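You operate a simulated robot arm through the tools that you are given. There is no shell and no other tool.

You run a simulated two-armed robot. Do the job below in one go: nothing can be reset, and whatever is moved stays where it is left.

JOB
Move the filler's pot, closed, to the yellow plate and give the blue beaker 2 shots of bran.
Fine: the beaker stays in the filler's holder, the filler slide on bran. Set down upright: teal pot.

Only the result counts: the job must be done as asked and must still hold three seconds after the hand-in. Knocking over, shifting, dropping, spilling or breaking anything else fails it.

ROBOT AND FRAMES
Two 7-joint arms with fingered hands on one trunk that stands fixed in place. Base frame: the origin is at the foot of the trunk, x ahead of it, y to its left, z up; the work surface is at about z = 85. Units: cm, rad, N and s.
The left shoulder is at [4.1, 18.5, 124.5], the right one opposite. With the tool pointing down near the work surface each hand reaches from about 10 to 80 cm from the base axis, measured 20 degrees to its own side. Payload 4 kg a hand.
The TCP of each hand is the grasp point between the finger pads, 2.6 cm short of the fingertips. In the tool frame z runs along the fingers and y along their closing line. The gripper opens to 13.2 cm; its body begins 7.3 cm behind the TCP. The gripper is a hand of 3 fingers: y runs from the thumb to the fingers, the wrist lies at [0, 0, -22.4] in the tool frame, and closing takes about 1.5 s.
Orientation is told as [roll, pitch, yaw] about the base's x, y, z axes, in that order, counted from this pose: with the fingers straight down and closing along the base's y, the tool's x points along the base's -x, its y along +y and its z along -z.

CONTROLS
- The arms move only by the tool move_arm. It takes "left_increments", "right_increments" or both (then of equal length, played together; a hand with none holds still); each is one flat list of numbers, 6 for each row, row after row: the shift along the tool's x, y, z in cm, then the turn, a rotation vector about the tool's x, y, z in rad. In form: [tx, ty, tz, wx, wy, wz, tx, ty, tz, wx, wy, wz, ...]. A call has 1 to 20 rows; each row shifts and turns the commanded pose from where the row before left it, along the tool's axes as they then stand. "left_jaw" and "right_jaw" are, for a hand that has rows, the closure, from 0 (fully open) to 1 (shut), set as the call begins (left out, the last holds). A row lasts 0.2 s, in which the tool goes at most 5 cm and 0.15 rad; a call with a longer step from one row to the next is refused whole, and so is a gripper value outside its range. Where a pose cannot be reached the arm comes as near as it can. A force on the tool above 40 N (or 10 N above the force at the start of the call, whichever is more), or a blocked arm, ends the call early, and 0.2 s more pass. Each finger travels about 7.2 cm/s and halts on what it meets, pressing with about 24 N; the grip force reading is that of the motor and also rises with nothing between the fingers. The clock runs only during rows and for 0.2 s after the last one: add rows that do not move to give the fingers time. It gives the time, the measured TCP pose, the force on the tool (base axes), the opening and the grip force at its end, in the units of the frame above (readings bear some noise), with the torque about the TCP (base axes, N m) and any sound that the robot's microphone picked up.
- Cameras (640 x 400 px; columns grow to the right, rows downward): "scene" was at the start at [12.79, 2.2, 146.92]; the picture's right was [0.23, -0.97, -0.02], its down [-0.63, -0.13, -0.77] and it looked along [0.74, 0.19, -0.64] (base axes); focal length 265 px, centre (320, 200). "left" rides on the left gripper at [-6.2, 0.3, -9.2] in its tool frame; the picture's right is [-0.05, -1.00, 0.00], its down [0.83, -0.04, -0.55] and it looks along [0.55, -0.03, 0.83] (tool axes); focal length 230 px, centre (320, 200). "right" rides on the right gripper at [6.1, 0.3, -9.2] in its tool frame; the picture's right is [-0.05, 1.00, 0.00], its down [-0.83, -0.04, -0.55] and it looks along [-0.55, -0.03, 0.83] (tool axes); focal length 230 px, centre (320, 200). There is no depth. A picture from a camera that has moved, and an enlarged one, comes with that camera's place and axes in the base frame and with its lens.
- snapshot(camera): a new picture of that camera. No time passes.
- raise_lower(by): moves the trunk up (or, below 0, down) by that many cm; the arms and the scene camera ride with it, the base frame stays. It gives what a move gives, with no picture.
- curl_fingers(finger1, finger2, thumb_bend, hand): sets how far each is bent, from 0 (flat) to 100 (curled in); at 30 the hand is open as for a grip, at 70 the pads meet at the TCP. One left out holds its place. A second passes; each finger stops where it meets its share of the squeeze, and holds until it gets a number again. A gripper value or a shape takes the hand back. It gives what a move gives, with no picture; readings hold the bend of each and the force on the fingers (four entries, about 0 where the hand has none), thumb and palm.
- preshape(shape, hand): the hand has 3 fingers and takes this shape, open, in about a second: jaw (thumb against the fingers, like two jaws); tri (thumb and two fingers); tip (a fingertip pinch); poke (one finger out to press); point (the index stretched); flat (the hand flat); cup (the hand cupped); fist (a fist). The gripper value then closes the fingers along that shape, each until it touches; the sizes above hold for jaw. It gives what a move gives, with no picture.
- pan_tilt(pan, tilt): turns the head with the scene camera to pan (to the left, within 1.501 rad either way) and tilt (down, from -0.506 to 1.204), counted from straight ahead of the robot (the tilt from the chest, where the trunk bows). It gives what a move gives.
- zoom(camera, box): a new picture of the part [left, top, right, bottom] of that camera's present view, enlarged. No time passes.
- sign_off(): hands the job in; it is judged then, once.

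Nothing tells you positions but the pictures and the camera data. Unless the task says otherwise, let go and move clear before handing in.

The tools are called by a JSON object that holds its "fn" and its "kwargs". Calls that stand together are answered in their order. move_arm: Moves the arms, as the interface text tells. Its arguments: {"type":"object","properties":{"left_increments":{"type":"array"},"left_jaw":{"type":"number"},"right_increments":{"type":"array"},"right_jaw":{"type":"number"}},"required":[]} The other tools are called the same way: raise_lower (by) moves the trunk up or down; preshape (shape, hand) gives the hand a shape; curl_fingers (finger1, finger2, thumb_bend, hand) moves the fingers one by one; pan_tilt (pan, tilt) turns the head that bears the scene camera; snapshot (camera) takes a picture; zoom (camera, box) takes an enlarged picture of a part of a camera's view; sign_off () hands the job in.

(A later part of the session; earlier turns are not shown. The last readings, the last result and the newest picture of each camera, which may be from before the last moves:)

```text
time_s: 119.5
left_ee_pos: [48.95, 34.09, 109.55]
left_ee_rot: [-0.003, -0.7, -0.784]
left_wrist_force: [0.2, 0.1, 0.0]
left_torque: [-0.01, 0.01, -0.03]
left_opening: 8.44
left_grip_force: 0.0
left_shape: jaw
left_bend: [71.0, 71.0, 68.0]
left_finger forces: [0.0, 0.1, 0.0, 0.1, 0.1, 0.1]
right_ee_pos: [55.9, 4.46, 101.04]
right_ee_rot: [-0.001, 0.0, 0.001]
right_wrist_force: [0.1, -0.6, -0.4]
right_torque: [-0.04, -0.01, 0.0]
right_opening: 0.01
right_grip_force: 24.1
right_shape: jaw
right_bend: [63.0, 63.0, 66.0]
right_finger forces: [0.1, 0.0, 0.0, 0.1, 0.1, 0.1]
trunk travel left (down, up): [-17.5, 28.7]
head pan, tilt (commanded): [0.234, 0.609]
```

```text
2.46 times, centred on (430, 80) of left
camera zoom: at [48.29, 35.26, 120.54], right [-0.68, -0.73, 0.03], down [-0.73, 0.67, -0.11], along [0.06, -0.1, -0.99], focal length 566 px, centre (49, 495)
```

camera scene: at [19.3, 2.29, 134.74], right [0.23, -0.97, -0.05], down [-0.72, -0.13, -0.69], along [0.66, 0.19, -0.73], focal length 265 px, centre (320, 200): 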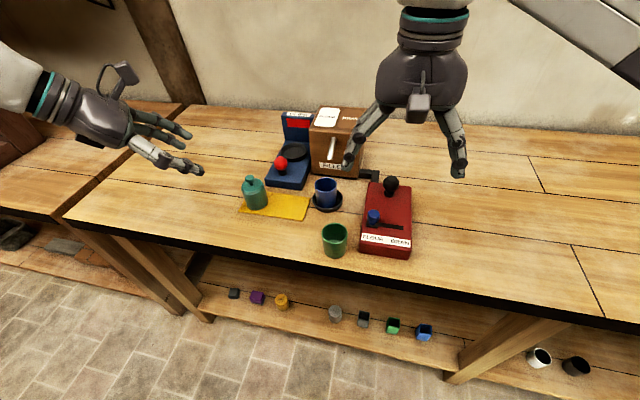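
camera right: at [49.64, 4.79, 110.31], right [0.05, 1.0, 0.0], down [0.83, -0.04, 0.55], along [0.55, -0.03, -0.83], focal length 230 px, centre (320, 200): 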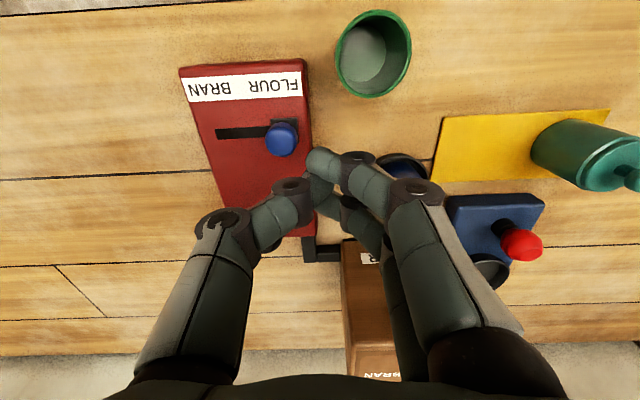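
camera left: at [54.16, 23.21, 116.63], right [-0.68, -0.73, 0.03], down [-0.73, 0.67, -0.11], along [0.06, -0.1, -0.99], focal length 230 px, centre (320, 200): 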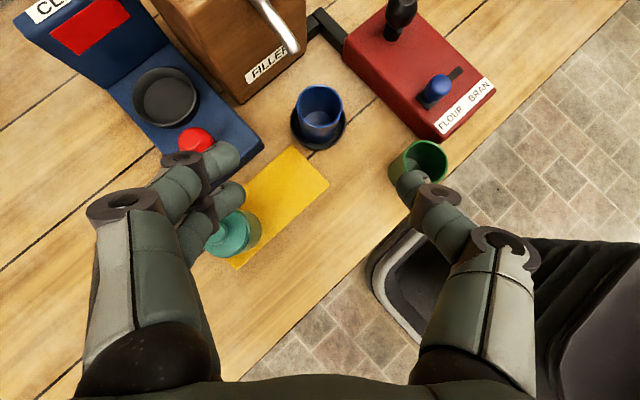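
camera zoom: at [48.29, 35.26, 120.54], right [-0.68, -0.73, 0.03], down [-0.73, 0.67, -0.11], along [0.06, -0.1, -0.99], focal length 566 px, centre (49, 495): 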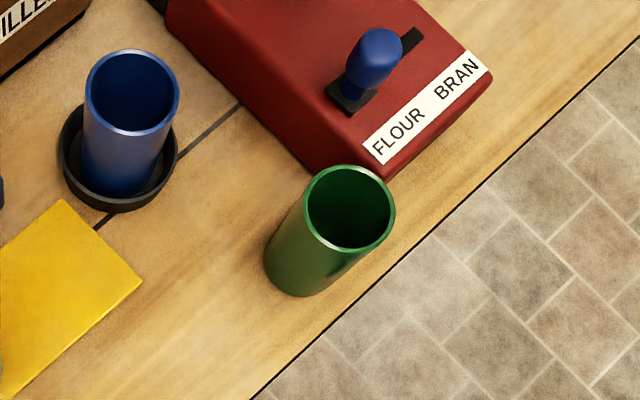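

The closed fingers cross over each other, so this is not a clean prong. I'll try the "poke" shape and look at where its fingertip is.

{"fn": "preshape", "kwargs": {"hand": "right", "shape": "poke"}}

{"fn": "snapshot", "kwargs": {"camera": "right"}}

{"fn": "zoom", "kwargs": {"camera": "scene", "box": [310, 110, 430, 240]}}

{"fn": "snapshot", "kwargs": {"camera": "left"}}

```text
time_s: 120.4
left_ee_pos: [48.99, 34.17, 109.5]
left_ee_rot: [-0.002, -0.699, -0.784]
left_wrist_force: [0.0, 0.4, -0.3]
left_torque: [0.0, 0.0, 0.03]
left_opening: 8.43
left_grip_force: 0.0
left_shape: jaw
left_bend: [71.0, 71.0, 68.0]
left_finger forces: [0.1, 0.0, 0.0, 0.1, 0.0, 0.1]
right_ee_pos: [55.86, 4.48, 101.0]
right_ee_rot: [0.001, 0.001, -0.001]
right_wrist_force: [-0.1, 0.0, 0.6]
right_torque: [0.03, 0.01, -0.02]
right_opening: 0.02
right_grip_force: 0.1
right_shape: poke
right_bend: [96.0, 96.0, 100.0]
right_finger forces: [0.0, 0.1, 0.0, 0.0, 0.1, 0.1]
trunk travel left (down, up): [-17.5, 28.7]
head pan, tilt (commanded): [0.234, 0.609]
```

```text
taken
camera right: at [49.64, 4.79, 110.32], right [0.05, 1.0, 0.0], down [0.83, -0.04, 0.55], along [0.55, -0.03, -0.83], focal length 230 px, centre (320, 200)
```

right: 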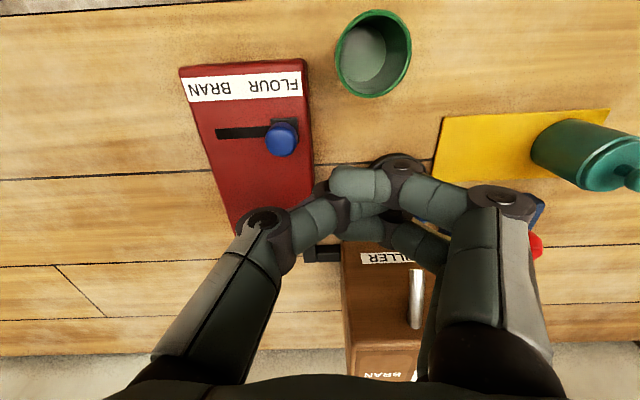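

```text
3.08 times, centred on (370, 175) of scene
camera zoom: at [19.29, 2.21, 134.75], right [0.23, -0.97, -0.05], down [-0.72, -0.13, -0.69], along [0.66, 0.19, -0.73], focal length 814 px, centre (166, 277)
```

zoom: 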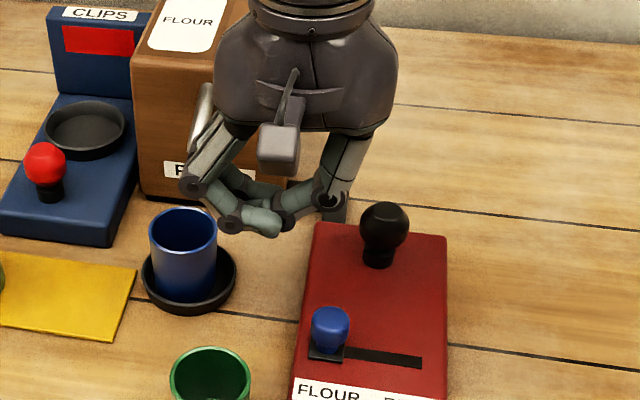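

```text
taken
camera left: at [48.3, 35.26, 120.54], right [-0.68, -0.73, 0.03], down [-0.73, 0.67, -0.11], along [0.06, -0.1, -0.99], focal length 230 px, centre (320, 200)
```

left: 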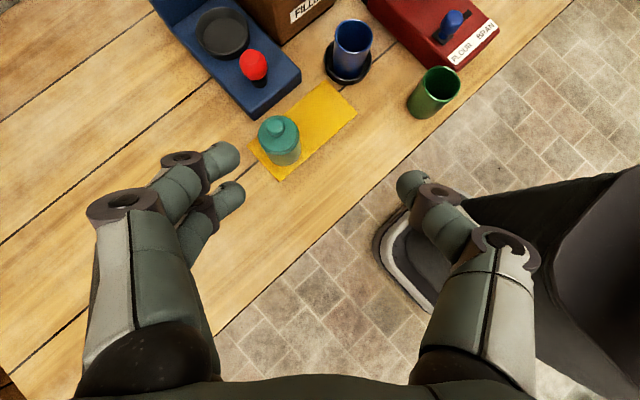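

The poke shape isn't useful here. Instead I'll straddle the slider knob with a loosely opened jaw and let the two fingers push it toward BRAN. First I'll position above it.

{"fn": "move_arm", "kwargs": {"right_increments": [0.05, -1.0, -1.0, 0, 0, 0, 0.1, -1.0, 0, 0, 0, 0, 0, -1.05, 0, 0, 0, 0, 0, 0, 0, 0, 0, 0, 0, 0, 0, 0, 0, 0, 0, 0, 0, 0, 0, 0, 0, 0, 0, 0, 0, 0], "right_jaw": 0.6}}

{"fn": "snapshot", "kwargs": {"camera": "right"}}

{"fn": "zoom", "kwargs": {"camera": "scene", "box": [310, 130, 430, 260]}}

```text
time_s: 122.0
left_ee_pos: [48.97, 34.11, 109.53]
left_ee_rot: [-0.002, -0.7, -0.784]
left_wrist_force: [-1.1, -0.5, 0.1]
left_torque: [0.0, -0.03, 0.03]
left_opening: 8.4
left_grip_force: 0.1
left_shape: jaw
left_bend: [71.0, 71.0, 68.0]
left_finger forces: [0.0, 0.0, 0.1, 0.0, 0.0, 0.0]
right_ee_pos: [55.7, 1.36, 101.99]
right_ee_rot: [0.002, 0.002, 0.001]
right_wrist_force: [-0.1, -0.5, 0.0]
right_torque: [-0.01, 0.0, 0.01]
right_opening: 0.01
right_grip_force: 0.0
right_shape: poke
right_bend: [96.0, 96.0, 100.0]
right_finger forces: [0.0, 0.0, 0.1, 0.0, 0.1, 0.1]
trunk travel left (down, up): [-17.5, 28.7]
head pan, tilt (commanded): [0.234, 0.609]
```

```text
taken
camera right: at [49.45, 1.73, 111.21], right [0.05, 1.0, 0.0], down [0.83, -0.04, 0.55], along [0.55, -0.03, -0.83], focal length 230 px, centre (320, 200)
```

right: 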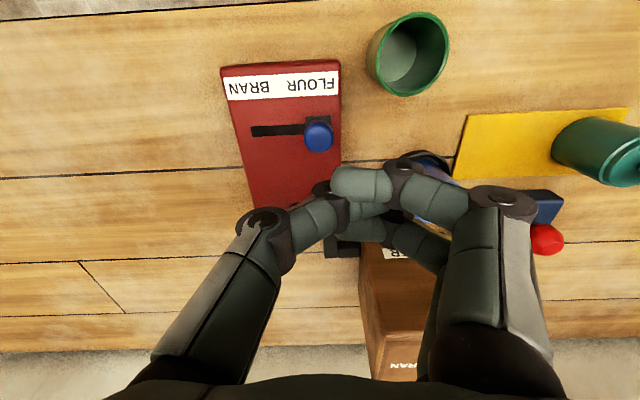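

```text
3.08 times, centred on (370, 195) of scene
camera zoom: at [19.29, 2.21, 134.75], right [0.23, -0.97, -0.05], down [-0.72, -0.13, -0.69], along [0.66, 0.19, -0.73], focal length 814 px, centre (166, 215)
```

zoom: 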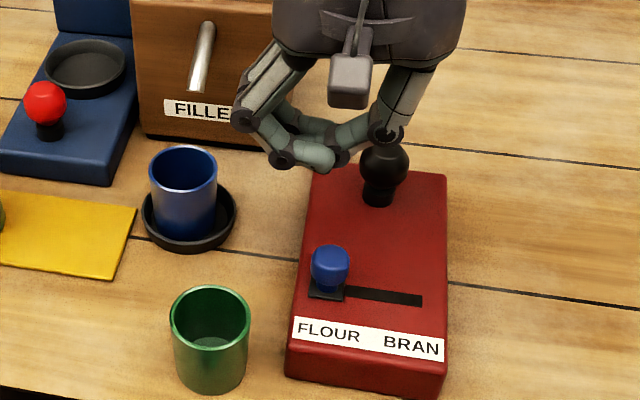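

The hand is still in the poke shape, so I'll switch it back to jaw.

{"fn": "preshape", "kwargs": {"hand": "right", "shape": "jaw"}}

{"fn": "move_arm", "kwargs": {"right_increments": [0, 0, 0, 0, 0, 0, 0, 0, 0, 0, 0, 0, 0, 0, 0, 0, 0, 0, 0, 0, 0, 0, 0, 0, 0, 0, 0, 0, 0, 0, 0, 0, 0, 0, 0, 0], "right_jaw": 0.6}}

{"fn": "snapshot", "kwargs": {"camera": "right"}}

{"fn": "zoom", "kwargs": {"camera": "scene", "box": [310, 130, 430, 260]}}

```text
time_s: 122.9
left_ee_pos: [48.99, 34.02, 109.51]
left_ee_rot: [-0.001, -0.702, -0.785]
left_wrist_force: [0.3, -1.5, 0.4]
left_torque: [0.01, 0.0, -0.01]
left_opening: 8.42
left_grip_force: 0.1
left_shape: jaw
left_bend: [71.0, 71.0, 68.0]
left_finger forces: [0.0, 0.1, 0.0, 0.1, 0.0, 0.1]
right_ee_pos: [55.62, 1.36, 101.93]
right_ee_rot: [-0.001, 0.002, 0.0]
right_wrist_force: [0.1, -0.6, -0.1]
right_torque: [-0.01, -0.02, 0.03]
right_opening: 13.19
right_grip_force: 0.0
right_shape: jaw
right_bend: [30.0, 30.0, 30.0]
right_finger forces: [0.1, 0.0, 0.0, 0.1, 0.0, 0.0]
trunk travel left (down, up): [-17.5, 28.7]
head pan, tilt (commanded): [0.234, 0.609]
```

```text
time_s: 124.3
left_ee_pos: [48.95, 34.16, 109.52]
left_ee_rot: [-0.001, -0.698, -0.784]
left_wrist_force: [0.0, 0.7, -0.1]
left_torque: [0.01, -0.01, -0.02]
left_opening: 8.42
left_grip_force: 0.0
left_shape: jaw
left_bend: [71.0, 71.0, 68.0]
left_finger forces: [0.0, 0.0, 0.0, 0.1, 0.0, 0.0]
right_ee_pos: [55.65, 1.46, 101.92]
right_ee_rot: [0.001, 0.001, 0.001]
right_wrist_force: [-0.1, 0.9, -0.7]
right_torque: [0.04, 0.0, 0.0]
right_opening: 5.32
right_grip_force: 0.1
right_shape: jaw
right_bend: [73.0, 73.0, 70.0]
right_finger forces: [0.0, 0.1, 0.0, 0.1, 0.0, 0.1]
trunk travel left (down, up): [-17.5, 28.7]
head pan, tilt (commanded): [0.234, 0.609]
```

```text
taken
camera right: at [49.45, 1.73, 111.22], right [0.05, 1.0, 0.0], down [0.83, -0.04, 0.55], along [0.55, -0.03, -0.83], focal length 230 px, centre (320, 200)
```

right: 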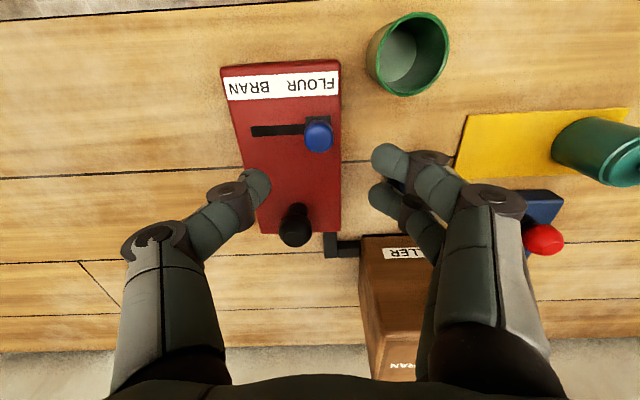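

```text
3.08 times, centred on (370, 195) of scene
camera zoom: at [19.29, 2.21, 134.75], right [0.23, -0.97, -0.05], down [-0.72, -0.13, -0.69], along [0.66, 0.19, -0.73], focal length 814 px, centre (166, 215)
```

zoom: 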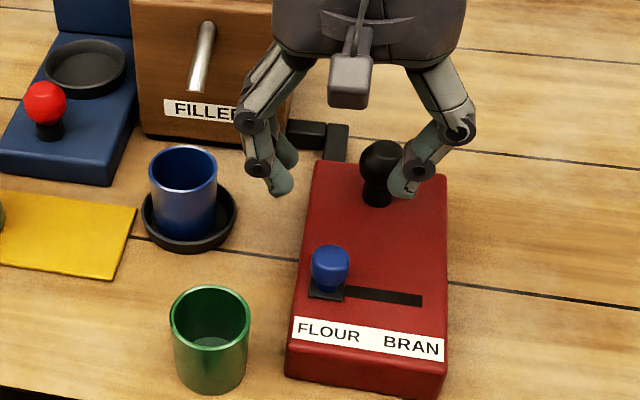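

The slider knob is right below the hand. I'll descend to straddle it, stopping at z≈94 for a look.

{"fn": "move_arm", "kwargs": {"right_increments": [-0.1, -0.1, 2.2, 0, 0, 0, 0, -0.1, 2.2, 0, 0, 0, 0, 0, 2.0, 0, 0, 0, 0, 0, 1.5, 0, 0, 0, 0, 0, 0, 0, 0, 0]}}

{"fn": "snapshot", "kwargs": {"camera": "right"}}

{"fn": "zoom", "kwargs": {"camera": "scene", "box": [330, 160, 430, 260]}}

{"fn": "zoom", "kwargs": {"camera": "left", "box": [340, 0, 560, 130]}}

```text
time_s: 125.5
left_ee_pos: [48.85, 34.22, 109.52]
left_ee_rot: [0.0, -0.701, -0.784]
left_wrist_force: [0.6, 0.8, 0.8]
left_torque: [0.01, 0.0, -0.03]
left_opening: 8.43
left_grip_force: 0.1
left_shape: jaw
left_bend: [71.0, 71.0, 68.0]
left_finger forces: [0.0, 0.0, 0.1, 0.1, 0.0, 0.0]
right_ee_pos: [55.62, 1.2, 94.07]
right_ee_rot: [0.001, 0.001, 0.0]
right_wrist_force: [0.1, 0.5, 0.5]
right_torque: [0.02, 0.0, 0.03]
right_opening: 5.38
right_grip_force: 0.0
right_shape: jaw
right_bend: [73.0, 73.0, 70.0]
right_finger forces: [0.0, 0.1, 0.0, 0.1, 0.0, 0.0]
trunk travel left (down, up): [-17.5, 28.7]
head pan, tilt (commanded): [0.234, 0.609]
```

```text
taken
camera right: at [49.52, 1.6, 103.43], right [0.05, 1.0, 0.0], down [0.83, -0.04, 0.55], along [0.55, -0.03, -0.83], focal length 230 px, centre (320, 200)
```

right: 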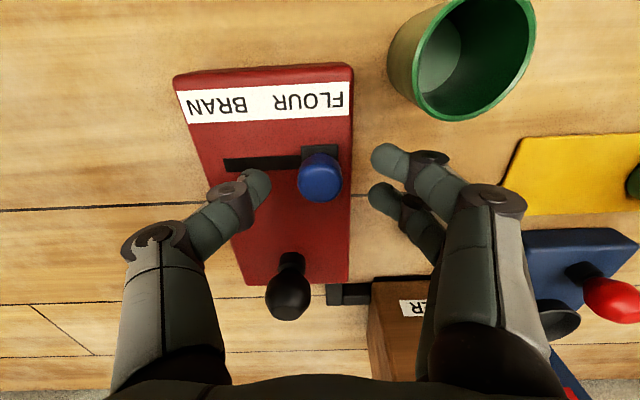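

```text
4.00 times, centred on (380, 210) of scene
camera zoom: at [19.27, 2.22, 134.76], right [0.23, -0.97, -0.05], down [-0.72, -0.13, -0.69], along [0.66, 0.19, -0.73], focal length 1059 px, centre (80, 160)
```

zoom: 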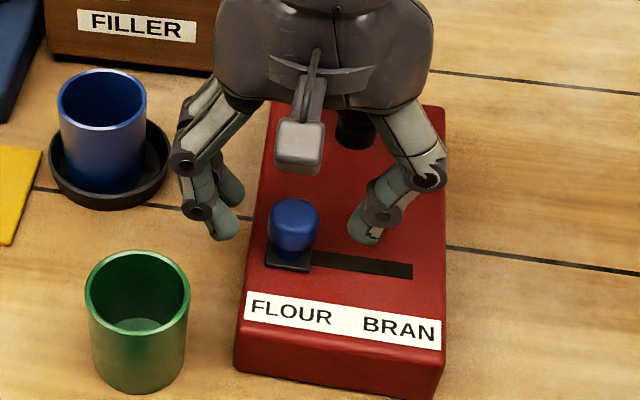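

```text
2.91 times, centred on (450, 65) of left
camera zoom: at [48.27, 35.27, 120.55], right [-0.68, -0.73, 0.03], down [-0.73, 0.67, -0.11], along [0.06, -0.1, -0.99], focal length 669 px, centre (-58, 593)
```

zoom: 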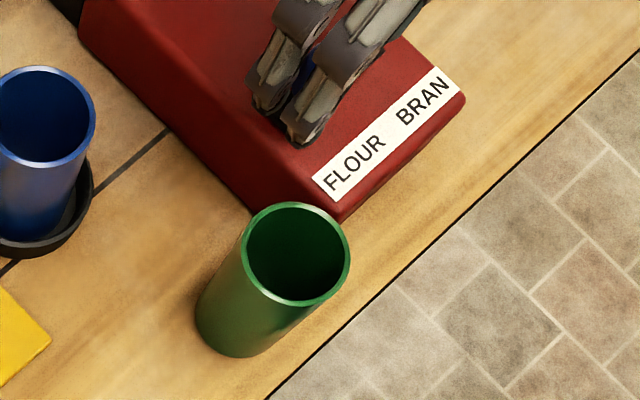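

{"fn": "move_arm", "kwargs": {"right_increments": [-0.2, 0, 0.6, 0, 0, 0, 0, 0, 0.5, 0, 0, 0, 0, 0, 0.4, 0, 0, 0, 0, 0, 0, 0, 0, 0]}}

{"fn": "snapshot", "kwargs": {"camera": "right"}}

{"fn": "zoom", "kwargs": {"camera": "scene", "box": [330, 160, 430, 260]}}

```text
time_s: 126.5
left_ee_pos: [48.88, 34.12, 109.54]
left_ee_rot: [-0.002, -0.701, -0.783]
left_wrist_force: [-0.6, 0.1, -0.4]
left_torque: [0.01, 0.03, -0.02]
left_opening: 8.44
left_grip_force: 0.0
left_shape: jaw
left_bend: [71.0, 71.0, 68.0]
left_finger forces: [0.0, 0.0, 0.0, 0.0, 0.1, 0.0]
right_ee_pos: [55.95, 1.34, 92.55]
right_ee_rot: [0.0, 0.002, -0.001]
right_wrist_force: [-0.7, 0.4, 0.1]
right_torque: [-0.02, 0.0, 0.0]
right_opening: 5.34
right_grip_force: 0.1
right_shape: jaw
right_bend: [73.0, 73.0, 70.0]
right_finger forces: [0.0, 0.1, 0.0, 0.1, 0.0, 0.0]
trunk travel left (down, up): [-17.5, 28.7]
head pan, tilt (commanded): [0.234, 0.609]
```

```text
taken
camera right: at [49.69, 1.63, 101.86], right [0.05, 1.0, 0.0], down [0.83, -0.04, 0.55], along [0.55, -0.03, -0.83], focal length 230 px, centre (320, 200)
```

right: 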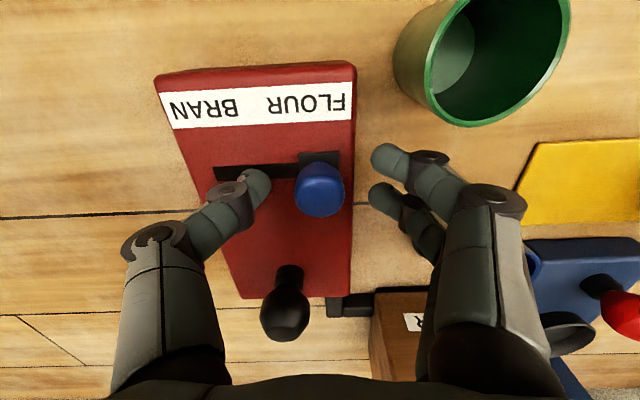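

```text
4.00 times, centred on (380, 210) of scene
camera zoom: at [19.28, 2.21, 134.75], right [0.23, -0.97, -0.05], down [-0.72, -0.13, -0.69], along [0.66, 0.19, -0.73], focal length 1059 px, centre (80, 160)
```

zoom: 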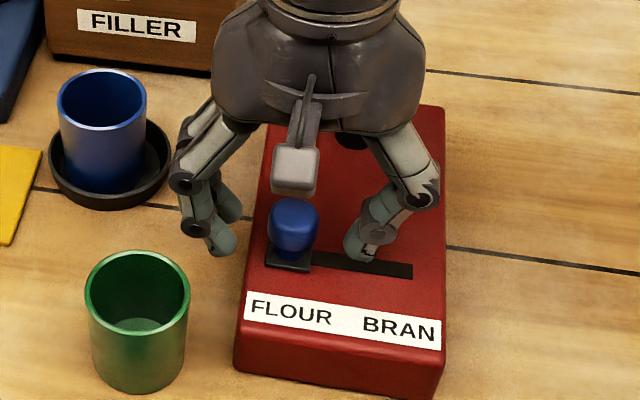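

The fingers straddle the knob cleanly. I'll push toward BRAN (-y) in small steps and watch the force.

{"fn": "move_arm", "kwargs": {"right_increments": [0, -0.6, 0, 0, 0, 0, 0, -0.6, 0, 0, 0, 0, 0, -0.6, 0, 0, 0, 0, 0, -0.6, 0, 0, 0, 0, 0, -0.6, 0, 0, 0, 0, 0, 0, 0, 0, 0, 0]}}

{"fn": "snapshot", "kwargs": {"camera": "right"}}

{"fn": "zoom", "kwargs": {"camera": "scene", "box": [330, 160, 430, 260]}}

```text
time_s: 127.9
left_ee_pos: [48.91, 34.09, 109.62]
left_ee_rot: [0.0, -0.701, -0.784]
left_wrist_force: [-0.8, 0.5, -1.2]
left_torque: [-0.01, -0.02, -0.01]
left_opening: 8.42
left_grip_force: 0.2
left_shape: jaw
left_bend: [71.0, 71.0, 68.0]
left_finger forces: [0.0, 0.0, 0.0, 0.1, 0.0, 0.0]
right_ee_pos: [56.01, -1.7, 92.63]
right_ee_rot: [-0.003, 0.002, 0.0]
right_wrist_force: [-0.6, 0.2, -0.7]
right_torque: [0.0, 0.05, -0.04]
right_opening: 5.39
right_grip_force: 0.1
right_shape: jaw
right_bend: [73.0, 73.0, 70.0]
right_finger forces: [0.4, 0.2, 0.1, 0.0, 0.0, 0.0]
trunk travel left (down, up): [-17.5, 28.7]
head pan, tilt (commanded): [0.234, 0.609]
```

```text
taken
camera right: at [49.79, -1.37, 101.87], right [0.05, 1.0, 0.0], down [0.83, -0.04, 0.55], along [0.55, -0.03, -0.83], focal length 230 px, centre (320, 200)
```

right: 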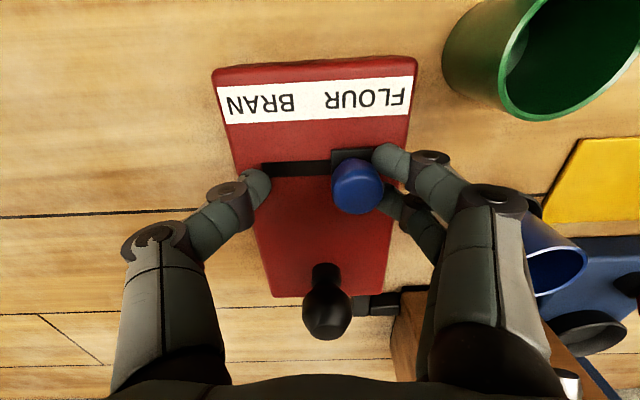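

```text
4.00 times, centred on (380, 210) of scene
camera zoom: at [19.29, 2.24, 134.75], right [0.23, -0.97, -0.05], down [-0.72, -0.13, -0.69], along [0.66, 0.19, -0.73], focal length 1059 px, centre (80, 160)
```

zoom: 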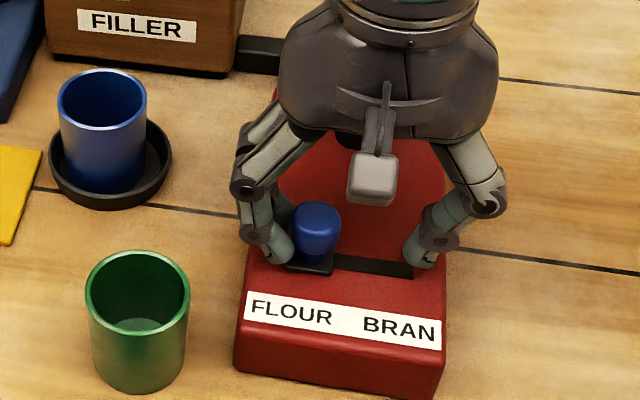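

The slider moves freely. I'll keep pushing toward the BRAN end.

{"fn": "move_arm", "kwargs": {"right_increments": [0, -0.6, 0, 0, 0, 0, 0, -0.6, 0, 0, 0, 0, 0, -0.6, 0, 0, 0, 0, 0, -0.6, 0, 0, 0, 0, 0, -0.5, 0, 0, 0, 0, 0, 0, 0, 0, 0, 0]}}

{"fn": "snapshot", "kwargs": {"camera": "right"}}

{"fn": "zoom", "kwargs": {"camera": "scene", "box": [330, 160, 430, 260]}}

```text
time_s: 129.3
left_ee_pos: [48.84, 34.17, 109.55]
left_ee_rot: [-0.001, -0.701, -0.783]
left_wrist_force: [-0.2, 0.3, 0.0]
left_torque: [0.0, 0.01, -0.01]
left_opening: 8.4
left_grip_force: 0.1
left_shape: jaw
left_bend: [71.0, 71.0, 68.0]
left_finger forces: [0.1, 0.1, 0.0, 0.1, 0.0, 0.1]
right_ee_pos: [55.91, -4.59, 92.51]
right_ee_rot: [0.0, 0.003, 0.0]
right_wrist_force: [0.7, 1.3, 0.4]
right_torque: [0.0, -0.02, 0.03]
right_opening: 5.37
right_grip_force: 0.1
right_shape: jaw
right_bend: [73.0, 73.0, 70.0]
right_finger forces: [0.3, 0.7, 0.1, 0.1, 0.0, 0.1]
trunk travel left (down, up): [-17.5, 28.7]
head pan, tilt (commanded): [0.234, 0.609]
```

```text
taken
camera right: at [49.7, -4.35, 101.84], right [0.05, 1.0, 0.0], down [0.83, -0.04, 0.55], along [0.55, -0.03, -0.83], focal length 230 px, centre (320, 200)
```

right: 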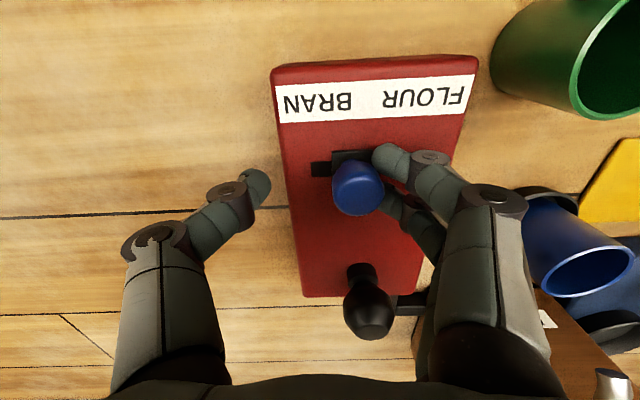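

```text
4.00 times, centred on (380, 210) of scene
camera zoom: at [19.3, 2.22, 134.75], right [0.23, -0.97, -0.05], down [-0.72, -0.13, -0.69], along [0.66, 0.19, -0.73], focal length 1059 px, centre (80, 160)
```

zoom: 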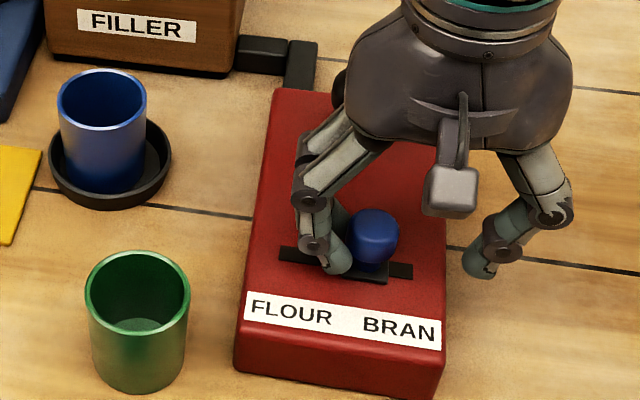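

About 1 cm of slot remains, so I'll push on in finer steps to the end stop.

{"fn": "move_arm", "kwargs": {"right_increments": [0, -0.3, 0, 0, 0, 0, 0, -0.3, 0, 0, 0, 0, 0, -0.3, 0, 0, 0, 0, 0, -0.2, 0, 0, 0, 0, 0, 0, 0, 0, 0, 0]}}

{"fn": "snapshot", "kwargs": {"camera": "right"}}

{"fn": "zoom", "kwargs": {"camera": "scene", "box": [330, 160, 430, 260]}}

```text
time_s: 130.5
left_ee_pos: [48.94, 34.19, 109.57]
left_ee_rot: [-0.001, -0.701, -0.785]
left_wrist_force: [0.0, -0.7, 0.1]
left_torque: [0.01, 0.05, -0.01]
left_opening: 8.43
left_grip_force: 0.1
left_shape: jaw
left_bend: [71.0, 71.0, 68.0]
left_finger forces: [0.1, 0.0, 0.0, 0.0, 0.0, 0.0]
right_ee_pos: [55.9, -5.7, 92.51]
right_ee_rot: [-0.001, 0.001, -0.002]
right_wrist_force: [0.4, 1.2, 0.4]
right_torque: [0.0, 0.01, 0.02]
right_opening: 5.38
right_grip_force: 0.0
right_shape: jaw
right_bend: [73.0, 73.0, 70.0]
right_finger forces: [0.3, 0.6, 0.0, 0.0, 0.0, 0.0]
trunk travel left (down, up): [-17.5, 28.7]
head pan, tilt (commanded): [0.234, 0.609]
```

```text
taken
camera right: at [49.7, -5.44, 101.84], right [0.05, 1.0, 0.0], down [0.83, -0.04, 0.55], along [0.55, -0.03, -0.83], focal length 230 px, centre (320, 200)
```

right: 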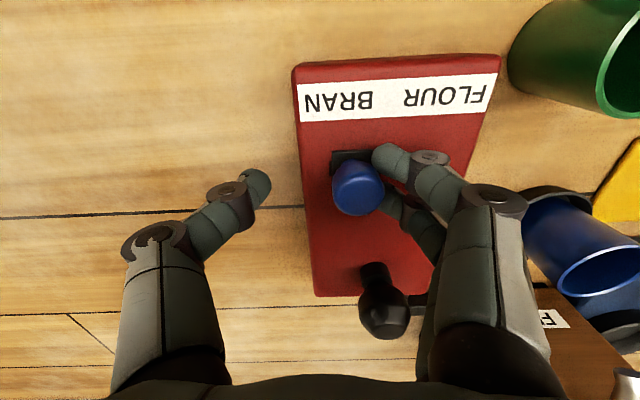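

```text
4.00 times, centred on (380, 210) of scene
camera zoom: at [19.3, 2.21, 134.75], right [0.23, -0.97, -0.05], down [-0.72, -0.13, -0.69], along [0.66, 0.19, -0.73], focal length 1059 px, centre (80, 160)
```

zoom: 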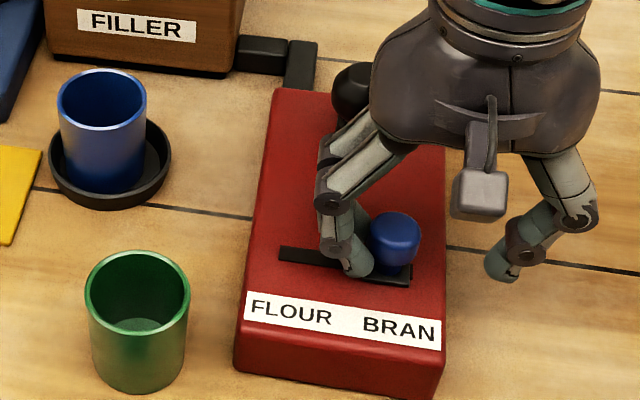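

The slider is almost at the stop. I'll give one last small nudge to seat it.

{"fn": "move_arm", "kwargs": {"right_increments": [0, -0.15, 0, 0, 0, 0, 0, -0.15, 0, 0, 0, 0, 0, -0.1, 0, 0, 0, 0, 0, 0, 0, 0, 0, 0]}}

{"fn": "zoom", "kwargs": {"camera": "scene", "box": [350, 180, 420, 250]}}

{"fn": "zoom", "kwargs": {"camera": "right", "box": [280, 50, 420, 220]}}

```text
time_s: 131.5
left_ee_pos: [49.05, 34.09, 109.59]
left_ee_rot: [-0.002, -0.7, -0.783]
left_wrist_force: [1.0, 0.2, 0.7]
left_torque: [0.0, 0.01, 0.03]
left_opening: 8.42
left_grip_force: 0.0
left_shape: jaw
left_bend: [71.0, 71.0, 68.0]
left_finger forces: [0.1, 0.0, 0.0, 0.0, 0.1, 0.0]
right_ee_pos: [55.89, -6.2, 92.58]
right_ee_rot: [0.0, 0.0, 0.0]
right_wrist_force: [0.3, 0.0, -0.6]
right_torque: [-0.01, 0.02, 0.02]
right_opening: 5.34
right_grip_force: 0.2
right_shape: jaw
right_bend: [73.0, 73.0, 70.0]
right_finger forces: [0.1, 0.2, 0.0, 0.1, 0.1, 0.0]
trunk travel left (down, up): [-17.5, 28.7]
head pan, tilt (commanded): [0.234, 0.609]
```

```text
5.71 times, centred on (385, 215) of scene
camera zoom: at [19.29, 2.2, 134.75], right [0.23, -0.97, -0.05], down [-0.72, -0.13, -0.69], along [0.66, 0.19, -0.73], focal length 1513 px, centre (-51, 114)
```

zoom: 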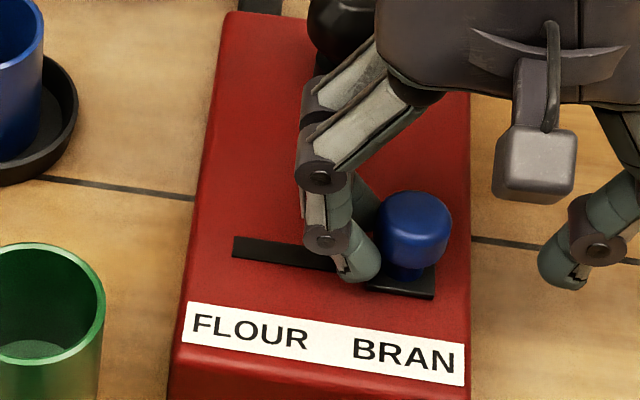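

```text
2.35 times, centred on (350, 135) of right
camera zoom: at [49.73, -5.84, 101.9], right [0.05, 1.0, 0.0], down [0.83, -0.04, 0.55], along [0.55, -0.03, -0.83], focal length 541 px, centre (249, 353)
```

zoom: 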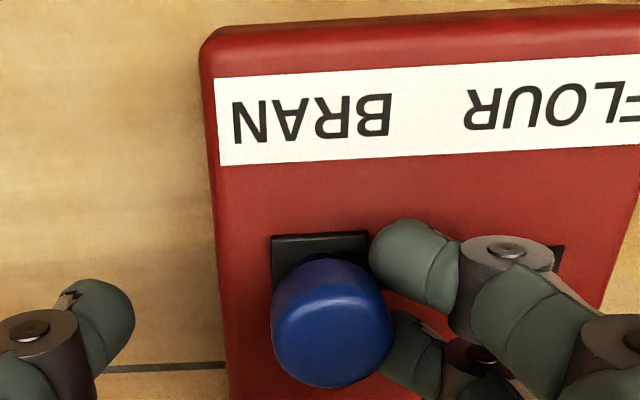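

The slider base could go slightly further, judging by symmetry with its start position. One more tiny push.

{"fn": "move_arm", "kwargs": {"right_increments": [0, -0.15, 0, 0, 0, 0, 0, -0.15, 0, 0, 0, 0, 0, -0.1, 0, 0, 0, 0, 0, 0, 0, 0, 0, 0]}}

{"fn": "zoom", "kwargs": {"camera": "scene", "box": [350, 180, 420, 250]}}

```text
time_s: 132.5
left_ee_pos: [49.04, 34.16, 109.57]
left_ee_rot: [-0.001, -0.699, -0.784]
left_wrist_force: [-0.6, 0.1, 0.2]
left_torque: [-0.04, -0.01, -0.01]
left_opening: 8.4
left_grip_force: 0.0
left_shape: jaw
left_bend: [71.0, 71.0, 68.0]
left_finger forces: [0.0, 0.1, 0.0, 0.0, 0.0, 0.0]
right_ee_pos: [56.06, -6.43, 92.66]
right_ee_rot: [0.0, 0.002, 0.0]
right_wrist_force: [0.1, 0.5, -0.5]
right_torque: [0.01, 0.0, -0.03]
right_opening: 5.35
right_grip_force: 0.0
right_shape: jaw
right_bend: [73.0, 73.0, 70.0]
right_finger forces: [0.1, 0.3, 0.1, 0.1, 0.0, 0.0]
trunk travel left (down, up): [-17.5, 28.7]
head pan, tilt (commanded): [0.234, 0.609]
```

```text
5.71 times, centred on (385, 215) of scene
camera zoom: at [19.29, 2.21, 134.75], right [0.23, -0.97, -0.05], down [-0.72, -0.13, -0.69], along [0.66, 0.19, -0.73], focal length 1513 px, centre (-51, 114)
```

zoom: 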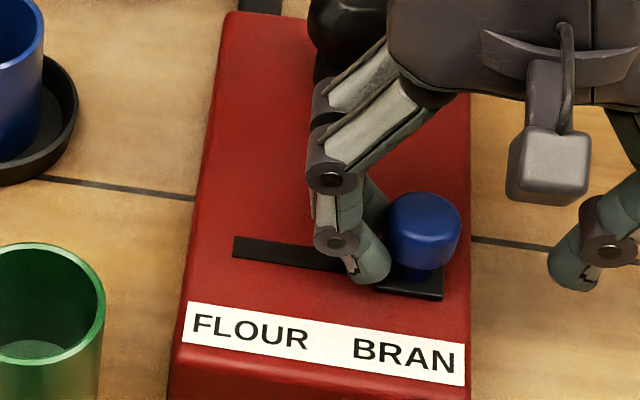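

{"fn": "move_arm", "kwargs": {"right_increments": [0, -0.15, 0, 0, 0, 0, 0, -0.15, 0, 0, 0, 0, 0, 0, 0, 0, 0, 0]}}

{"fn": "zoom", "kwargs": {"camera": "scene", "box": [350, 180, 420, 250]}}

```text
time_s: 133.3
left_ee_pos: [48.82, 34.16, 109.52]
left_ee_rot: [-0.003, -0.7, -0.785]
left_wrist_force: [-0.2, 0.5, -0.1]
left_torque: [-0.01, -0.02, 0.04]
left_opening: 8.43
left_grip_force: 0.0
left_shape: jaw
left_bend: [71.0, 71.0, 68.0]
left_finger forces: [0.1, 0.0, 0.0, 0.0, 0.1, 0.0]
right_ee_pos: [55.88, -6.84, 92.66]
right_ee_rot: [0.0, 0.002, 0.0]
right_wrist_force: [0.8, 3.1, -0.3]
right_torque: [0.04, -0.02, -0.04]
right_opening: 5.46
right_grip_force: 0.1
right_shape: jaw
right_bend: [73.0, 73.0, 70.0]
right_finger forces: [1.1, 1.4, 0.1, 0.1, 0.0, 0.0]
trunk travel left (down, up): [-17.5, 28.7]
head pan, tilt (commanded): [0.234, 0.609]
```

```text
5.71 times, centred on (385, 215) of scene
camera zoom: at [19.29, 2.25, 134.75], right [0.23, -0.97, -0.05], down [-0.72, -0.13, -0.69], along [0.66, 0.19, -0.73], focal length 1513 px, centre (-51, 114)
```

zoom: 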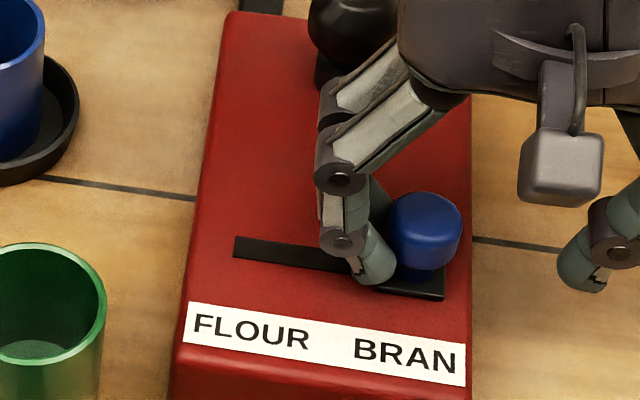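

The force rose to 3 N with no more travel, so the slider is at the BRAN stop. I'll back off, lift the hand clear and make a fist for pressing the black knob.

{"fn": "move_arm", "kwargs": {"right_increments": [0, 0.4, 0, 0, 0, 0, 0, 0.3, 0, 0, 0, 0, 0, 0, -1.5, 0, 0, 0, 0, 0, -3, 0, 0, 0, 0, 0, -3, 0, 0, 0, 0, 0, -3, 0, 0, 0, 0, 0, 0, 0, 0, 0]}}

{"fn": "preshape", "kwargs": {"hand": "right", "shape": "fist"}}

{"fn": "snapshot", "kwargs": {"camera": "right"}}

{"fn": "snapshot", "kwargs": {"camera": "scene"}}

{"fn": "zoom", "kwargs": {"camera": "scene", "box": [330, 100, 450, 260]}}

```text
time_s: 134.9
left_ee_pos: [49.03, 34.26, 109.49]
left_ee_rot: [-0.003, -0.7, -0.783]
left_wrist_force: [0.4, 0.5, -0.6]
left_torque: [0.03, -0.01, 0.0]
left_opening: 8.43
left_grip_force: 0.0
left_shape: jaw
left_bend: [71.0, 71.0, 68.0]
left_finger forces: [0.1, 0.0, 0.0, 0.1, 0.0, 0.1]
right_ee_pos: [55.83, -6.16, 103.19]
right_ee_rot: [0.0, 0.002, 0.0]
right_wrist_force: [-0.6, 0.3, 0.7]
right_torque: [0.0, -0.02, -0.03]
right_opening: 5.31
right_grip_force: 0.0
right_shape: jaw
right_bend: [73.0, 73.0, 70.0]
right_finger forces: [0.0, 0.0, 0.0, 0.1, 0.0, 0.0]
trunk travel left (down, up): [-17.5, 28.7]
head pan, tilt (commanded): [0.234, 0.609]
```

```text
time_s: 135.8
left_ee_pos: [48.88, 34.14, 109.54]
left_ee_rot: [0.0, -0.7, -0.783]
left_wrist_force: [1.1, 0.2, 0.2]
left_torque: [0.02, 0.05, 0.02]
left_opening: 8.41
left_grip_force: 0.1
left_shape: jaw
left_bend: [71.0, 71.0, 68.0]
left_finger forces: [0.0, 0.0, 0.0, 0.0, 0.1, 0.0]
right_ee_pos: [55.87, -6.14, 103.08]
right_ee_rot: [0.0, 0.002, 0.002]
right_wrist_force: [0.7, -0.1, -0.4]
right_torque: [0.03, 0.02, 0.01]
right_opening: 0.0
right_grip_force: 0.0
right_shape: fist
right_bend: [93.0, 93.0, 54.0]
right_finger forces: [0.0, 0.0, 0.1, 0.0, 0.1, 0.0]
trunk travel left (down, up): [-17.5, 28.7]
head pan, tilt (commanded): [0.234, 0.609]
```

```text
taken
camera right: at [49.57, -5.86, 112.51], right [0.05, 1.0, 0.0], down [0.83, -0.04, 0.55], along [0.55, -0.03, -0.83], focal length 230 px, centre (320, 200)
```

right: 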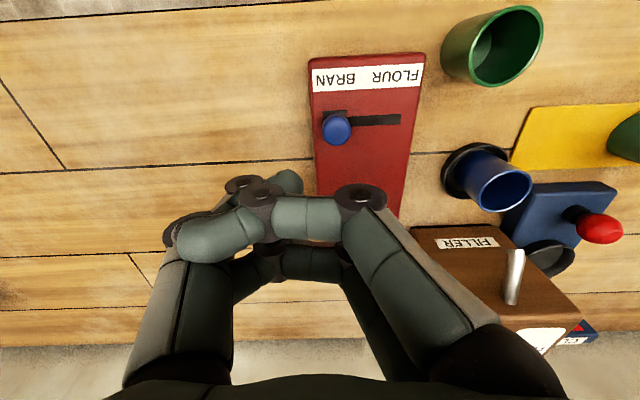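

```text
taken
camera scene: at [19.29, 2.2, 134.75], right [0.23, -0.97, -0.05], down [-0.72, -0.13, -0.69], along [0.66, 0.19, -0.73], focal length 265 px, centre (320, 200)
```

scene: 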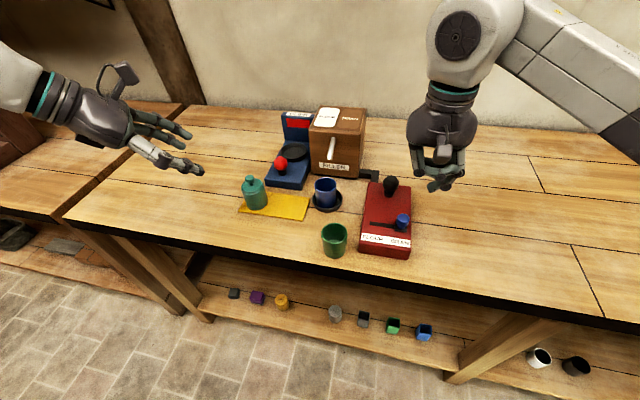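

```text
2.50 times, centred on (390, 180) of scene
camera zoom: at [19.29, 2.2, 134.75], right [0.23, -0.97, -0.05], down [-0.72, -0.13, -0.69], along [0.66, 0.19, -0.73], focal length 662 px, centre (145, 250)
```

zoom: 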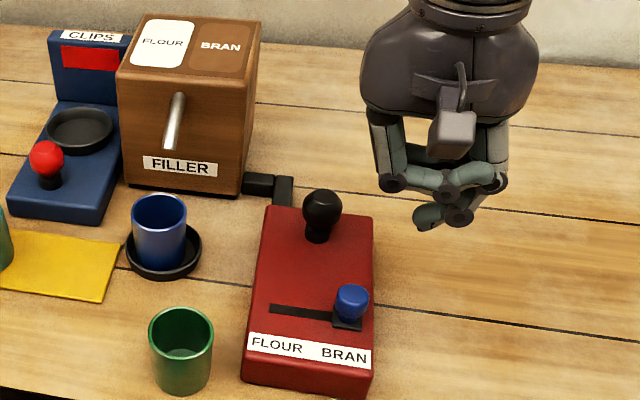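

The slider is confirmed at BRAN. A fist isn't a well-defined presser, so I'll use a nearly closed jaw whose fingertips form a blunt prong around the tool axis. I'll move it above the black ball.

{"fn": "preshape", "kwargs": {"hand": "right", "shape": "jaw"}}

{"fn": "move_arm", "kwargs": {"right_increments": [-1.6, 0.75, 0, 0, 0, 0, -1.6, 0.75, 0, 0, 0, 0, -1.6, 0.75, 0, 0, 0, 0, -1.6, 0.75, 0, 0, 0, 0, -1.6, 0.75, 0, 0, 0, 0, -1.6, 0.75, 0, 0, 0, 0, 0, 0, 0, 0, 0, 0, 0, 0, 0, 0, 0, 0], "right_jaw": 0.97}}

{"fn": "snapshot", "kwargs": {"camera": "right"}}

{"fn": "zoom", "kwargs": {"camera": "scene", "box": [310, 100, 430, 260]}}

{"fn": "zoom", "kwargs": {"camera": "left", "box": [300, 0, 560, 160]}}

```text
time_s: 136.7
left_ee_pos: [48.95, 34.09, 109.54]
left_ee_rot: [-0.002, -0.7, -0.784]
left_wrist_force: [0.0, -0.2, 0.0]
left_torque: [-0.01, -0.02, 0.01]
left_opening: 8.44
left_grip_force: 0.1
left_shape: jaw
left_bend: [71.0, 71.0, 68.0]
left_finger forces: [0.0, 0.0, 0.0, 0.1, 0.0, 0.0]
right_ee_pos: [55.83, -6.21, 103.18]
right_ee_rot: [0.0, 0.003, -0.001]
right_wrist_force: [-0.4, -0.1, 0.3]
right_torque: [-0.03, -0.02, 0.0]
right_opening: 13.21
right_grip_force: 0.1
right_shape: jaw
right_bend: [30.0, 30.0, 30.0]
right_finger forces: [0.0, 0.1, 0.0, 0.0, 0.1, 0.0]
trunk travel left (down, up): [-17.5, 28.7]
head pan, tilt (commanded): [0.234, 0.609]
```

```text
time_s: 138.5
left_ee_pos: [48.89, 34.1, 109.55]
left_ee_rot: [-0.002, -0.701, -0.784]
left_wrist_force: [0.2, 0.4, -0.3]
left_torque: [-0.01, 0.01, -0.02]
left_opening: 8.41
left_grip_force: 0.0
left_shape: jaw
left_bend: [71.0, 71.0, 68.0]
left_finger forces: [0.1, 0.1, 0.0, 0.0, 0.0, 0.0]
right_ee_pos: [65.59, -1.62, 103.11]
right_ee_rot: [-0.001, -0.001, -0.001]
right_wrist_force: [0.5, -0.3, -0.4]
right_torque: [0.01, -0.01, 0.03]
right_opening: 0.42
right_grip_force: 0.0
right_shape: jaw
right_bend: [71.0, 71.0, 70.0]
right_finger forces: [0.1, 0.0, 0.0, 0.0, 0.0, 0.1]
trunk travel left (down, up): [-17.5, 28.7]
head pan, tilt (commanded): [0.234, 0.609]
```

```text
taken
camera right: at [59.36, -1.26, 112.38], right [0.05, 1.0, 0.0], down [0.83, -0.04, 0.55], along [0.55, -0.03, -0.83], focal length 230 px, centre (320, 200)
```

right: 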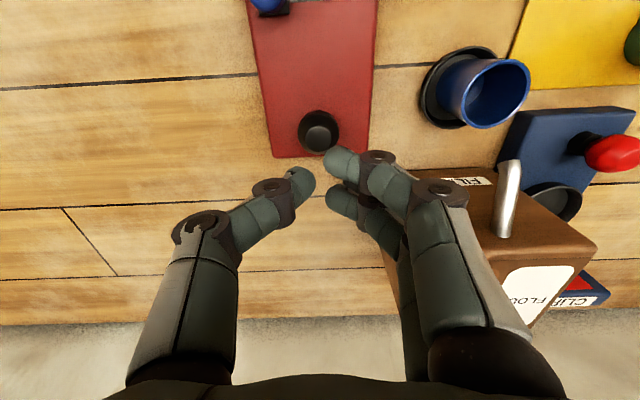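

```text
2.50 times, centred on (370, 180) of scene
camera zoom: at [19.3, 2.23, 134.75], right [0.23, -0.97, -0.05], down [-0.72, -0.13, -0.69], along [0.66, 0.19, -0.73], focal length 662 px, centre (195, 250)
```

zoom: 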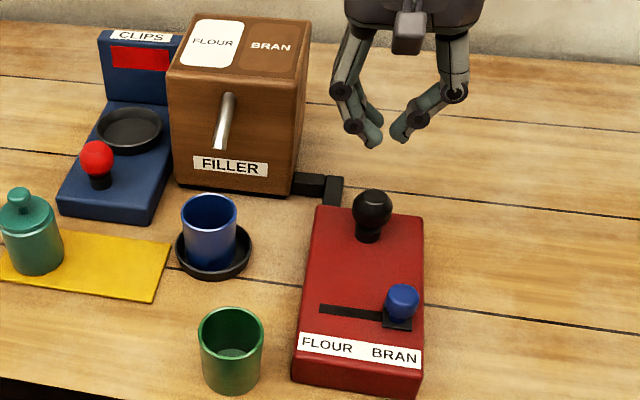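

```text
2.46 times, centred on (430, 80) of left
camera zoom: at [48.3, 35.28, 120.53], right [-0.68, -0.73, 0.03], down [-0.73, 0.67, -0.11], along [0.06, -0.1, -0.99], focal length 566 px, centre (49, 495)
```

zoom: 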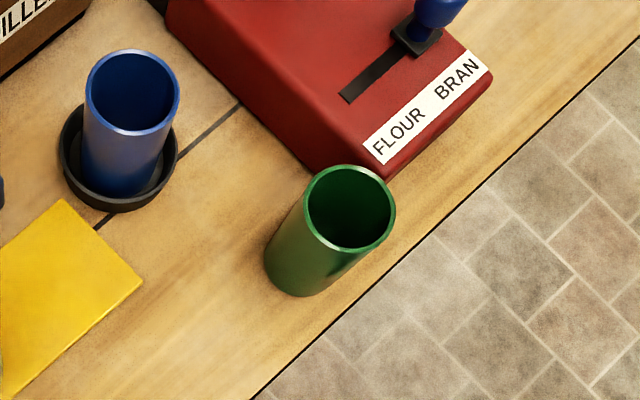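

The black knob has a flat-topped mushroom shape at about (65.4, -1.7). I'll lower the prong to just above its top.

{"fn": "move_arm", "kwargs": {"right_increments": [0.15, -0.08, 1.5, 0, 0, 0, 0, 0, 1.5, 0, 0, 0, 0, 0, 1.3, 0, 0, 0, 0, 0, 0.8, 0, 0, 0, 0, 0, 0, 0, 0, 0]}}

{"fn": "zoom", "kwargs": {"camera": "right", "box": [220, 80, 420, 260]}}

{"fn": "zoom", "kwargs": {"camera": "scene", "box": [340, 130, 430, 230]}}

```text
time_s: 139.7
left_ee_pos: [48.92, 34.08, 109.42]
left_ee_rot: [0.0, -0.701, -0.786]
left_wrist_force: [0.2, 0.3, 0.4]
left_torque: [0.0, -0.01, -0.02]
left_opening: 8.4
left_grip_force: 0.0
left_shape: jaw
left_bend: [71.0, 71.0, 68.0]
left_finger forces: [0.0, 0.0, 0.1, 0.0, 0.1, 0.1]
right_ee_pos: [65.34, -1.8, 97.92]
right_ee_rot: [0.0, 0.003, 0.001]
right_wrist_force: [1.5, -0.7, 0.6]
right_torque: [-0.04, 0.01, 0.0]
right_opening: 0.42
right_grip_force: 0.1
right_shape: jaw
right_bend: [71.0, 71.0, 70.0]
right_finger forces: [0.1, 0.1, 0.0, 0.0, 0.0, 0.0]
trunk travel left (down, up): [-17.5, 28.7]
head pan, tilt (commanded): [0.234, 0.609]
```

```text
2.22 times, centred on (320, 170) of right
camera zoom: at [59.13, -1.4, 107.35], right [0.05, 1.0, 0.0], down [0.83, -0.04, 0.55], along [0.55, -0.03, -0.83], focal length 511 px, centre (320, 267)
```

zoom: 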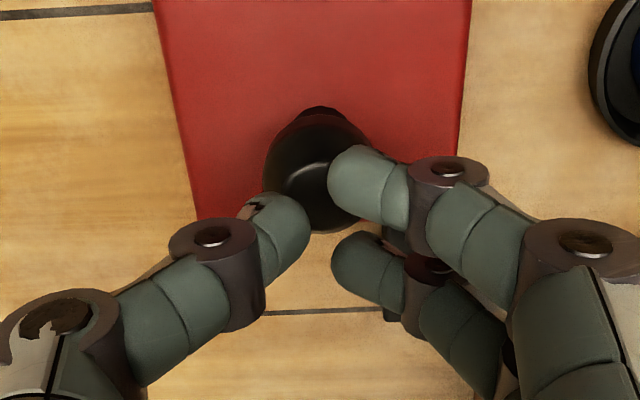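

```text
4.00 times, centred on (385, 180) of scene
camera zoom: at [19.28, 2.21, 134.75], right [0.23, -0.97, -0.05], down [-0.72, -0.13, -0.69], along [0.66, 0.19, -0.73], focal length 1059 px, centre (60, 280)
```

zoom: 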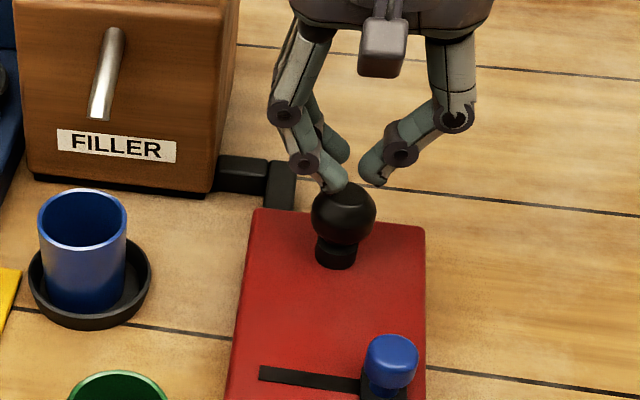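

Aligned over the knob. I'll lower in fine steps to find contact.

{"fn": "move_arm", "kwargs": {"right_increments": [0, 0.05, 0.25, 0, 0, 0, 0, 0, 0.25, 0, 0, 0, 0, 0, 0.25, 0, 0, 0, 0, 0, 0.25, 0, 0, 0]}}

{"fn": "zoom", "kwargs": {"camera": "scene", "box": [340, 130, 430, 230]}}

```text
time_s: 140.7
left_ee_pos: [48.94, 34.1, 109.49]
left_ee_rot: [-0.001, -0.699, -0.784]
left_wrist_force: [0.0, 0.0, 0.8]
left_torque: [-0.02, 0.01, -0.01]
left_opening: 8.43
left_grip_force: 0.1
left_shape: jaw
left_bend: [71.0, 71.0, 68.0]
left_finger forces: [0.0, 0.0, 0.1, 0.0, 0.0, 0.1]
right_ee_pos: [65.32, -1.57, 97.0]
right_ee_rot: [-0.001, -0.001, 0.0]
right_wrist_force: [0.1, 0.0, -0.6]
right_torque: [0.0, 0.01, -0.03]
right_opening: 0.46
right_grip_force: 0.0
right_shape: jaw
right_bend: [71.0, 71.0, 70.0]
right_finger forces: [0.0, 0.0, 0.0, 0.1, 0.1, 0.1]
trunk travel left (down, up): [-17.5, 28.7]
head pan, tilt (commanded): [0.234, 0.609]
```

```text
4.00 times, centred on (385, 180) of scene
camera zoom: at [19.3, 2.2, 134.75], right [0.23, -0.97, -0.05], down [-0.72, -0.13, -0.69], along [0.66, 0.19, -0.73], focal length 1059 px, centre (60, 280)
```

zoom: 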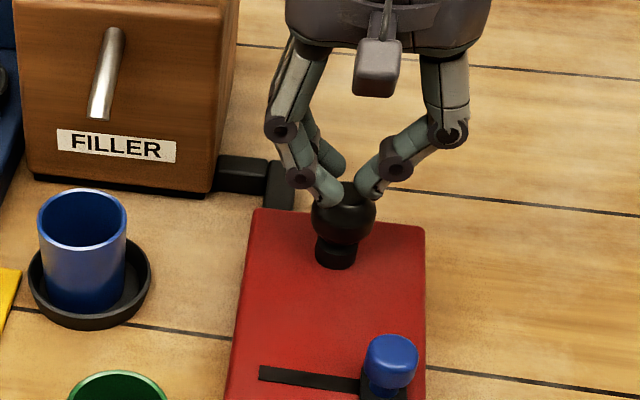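

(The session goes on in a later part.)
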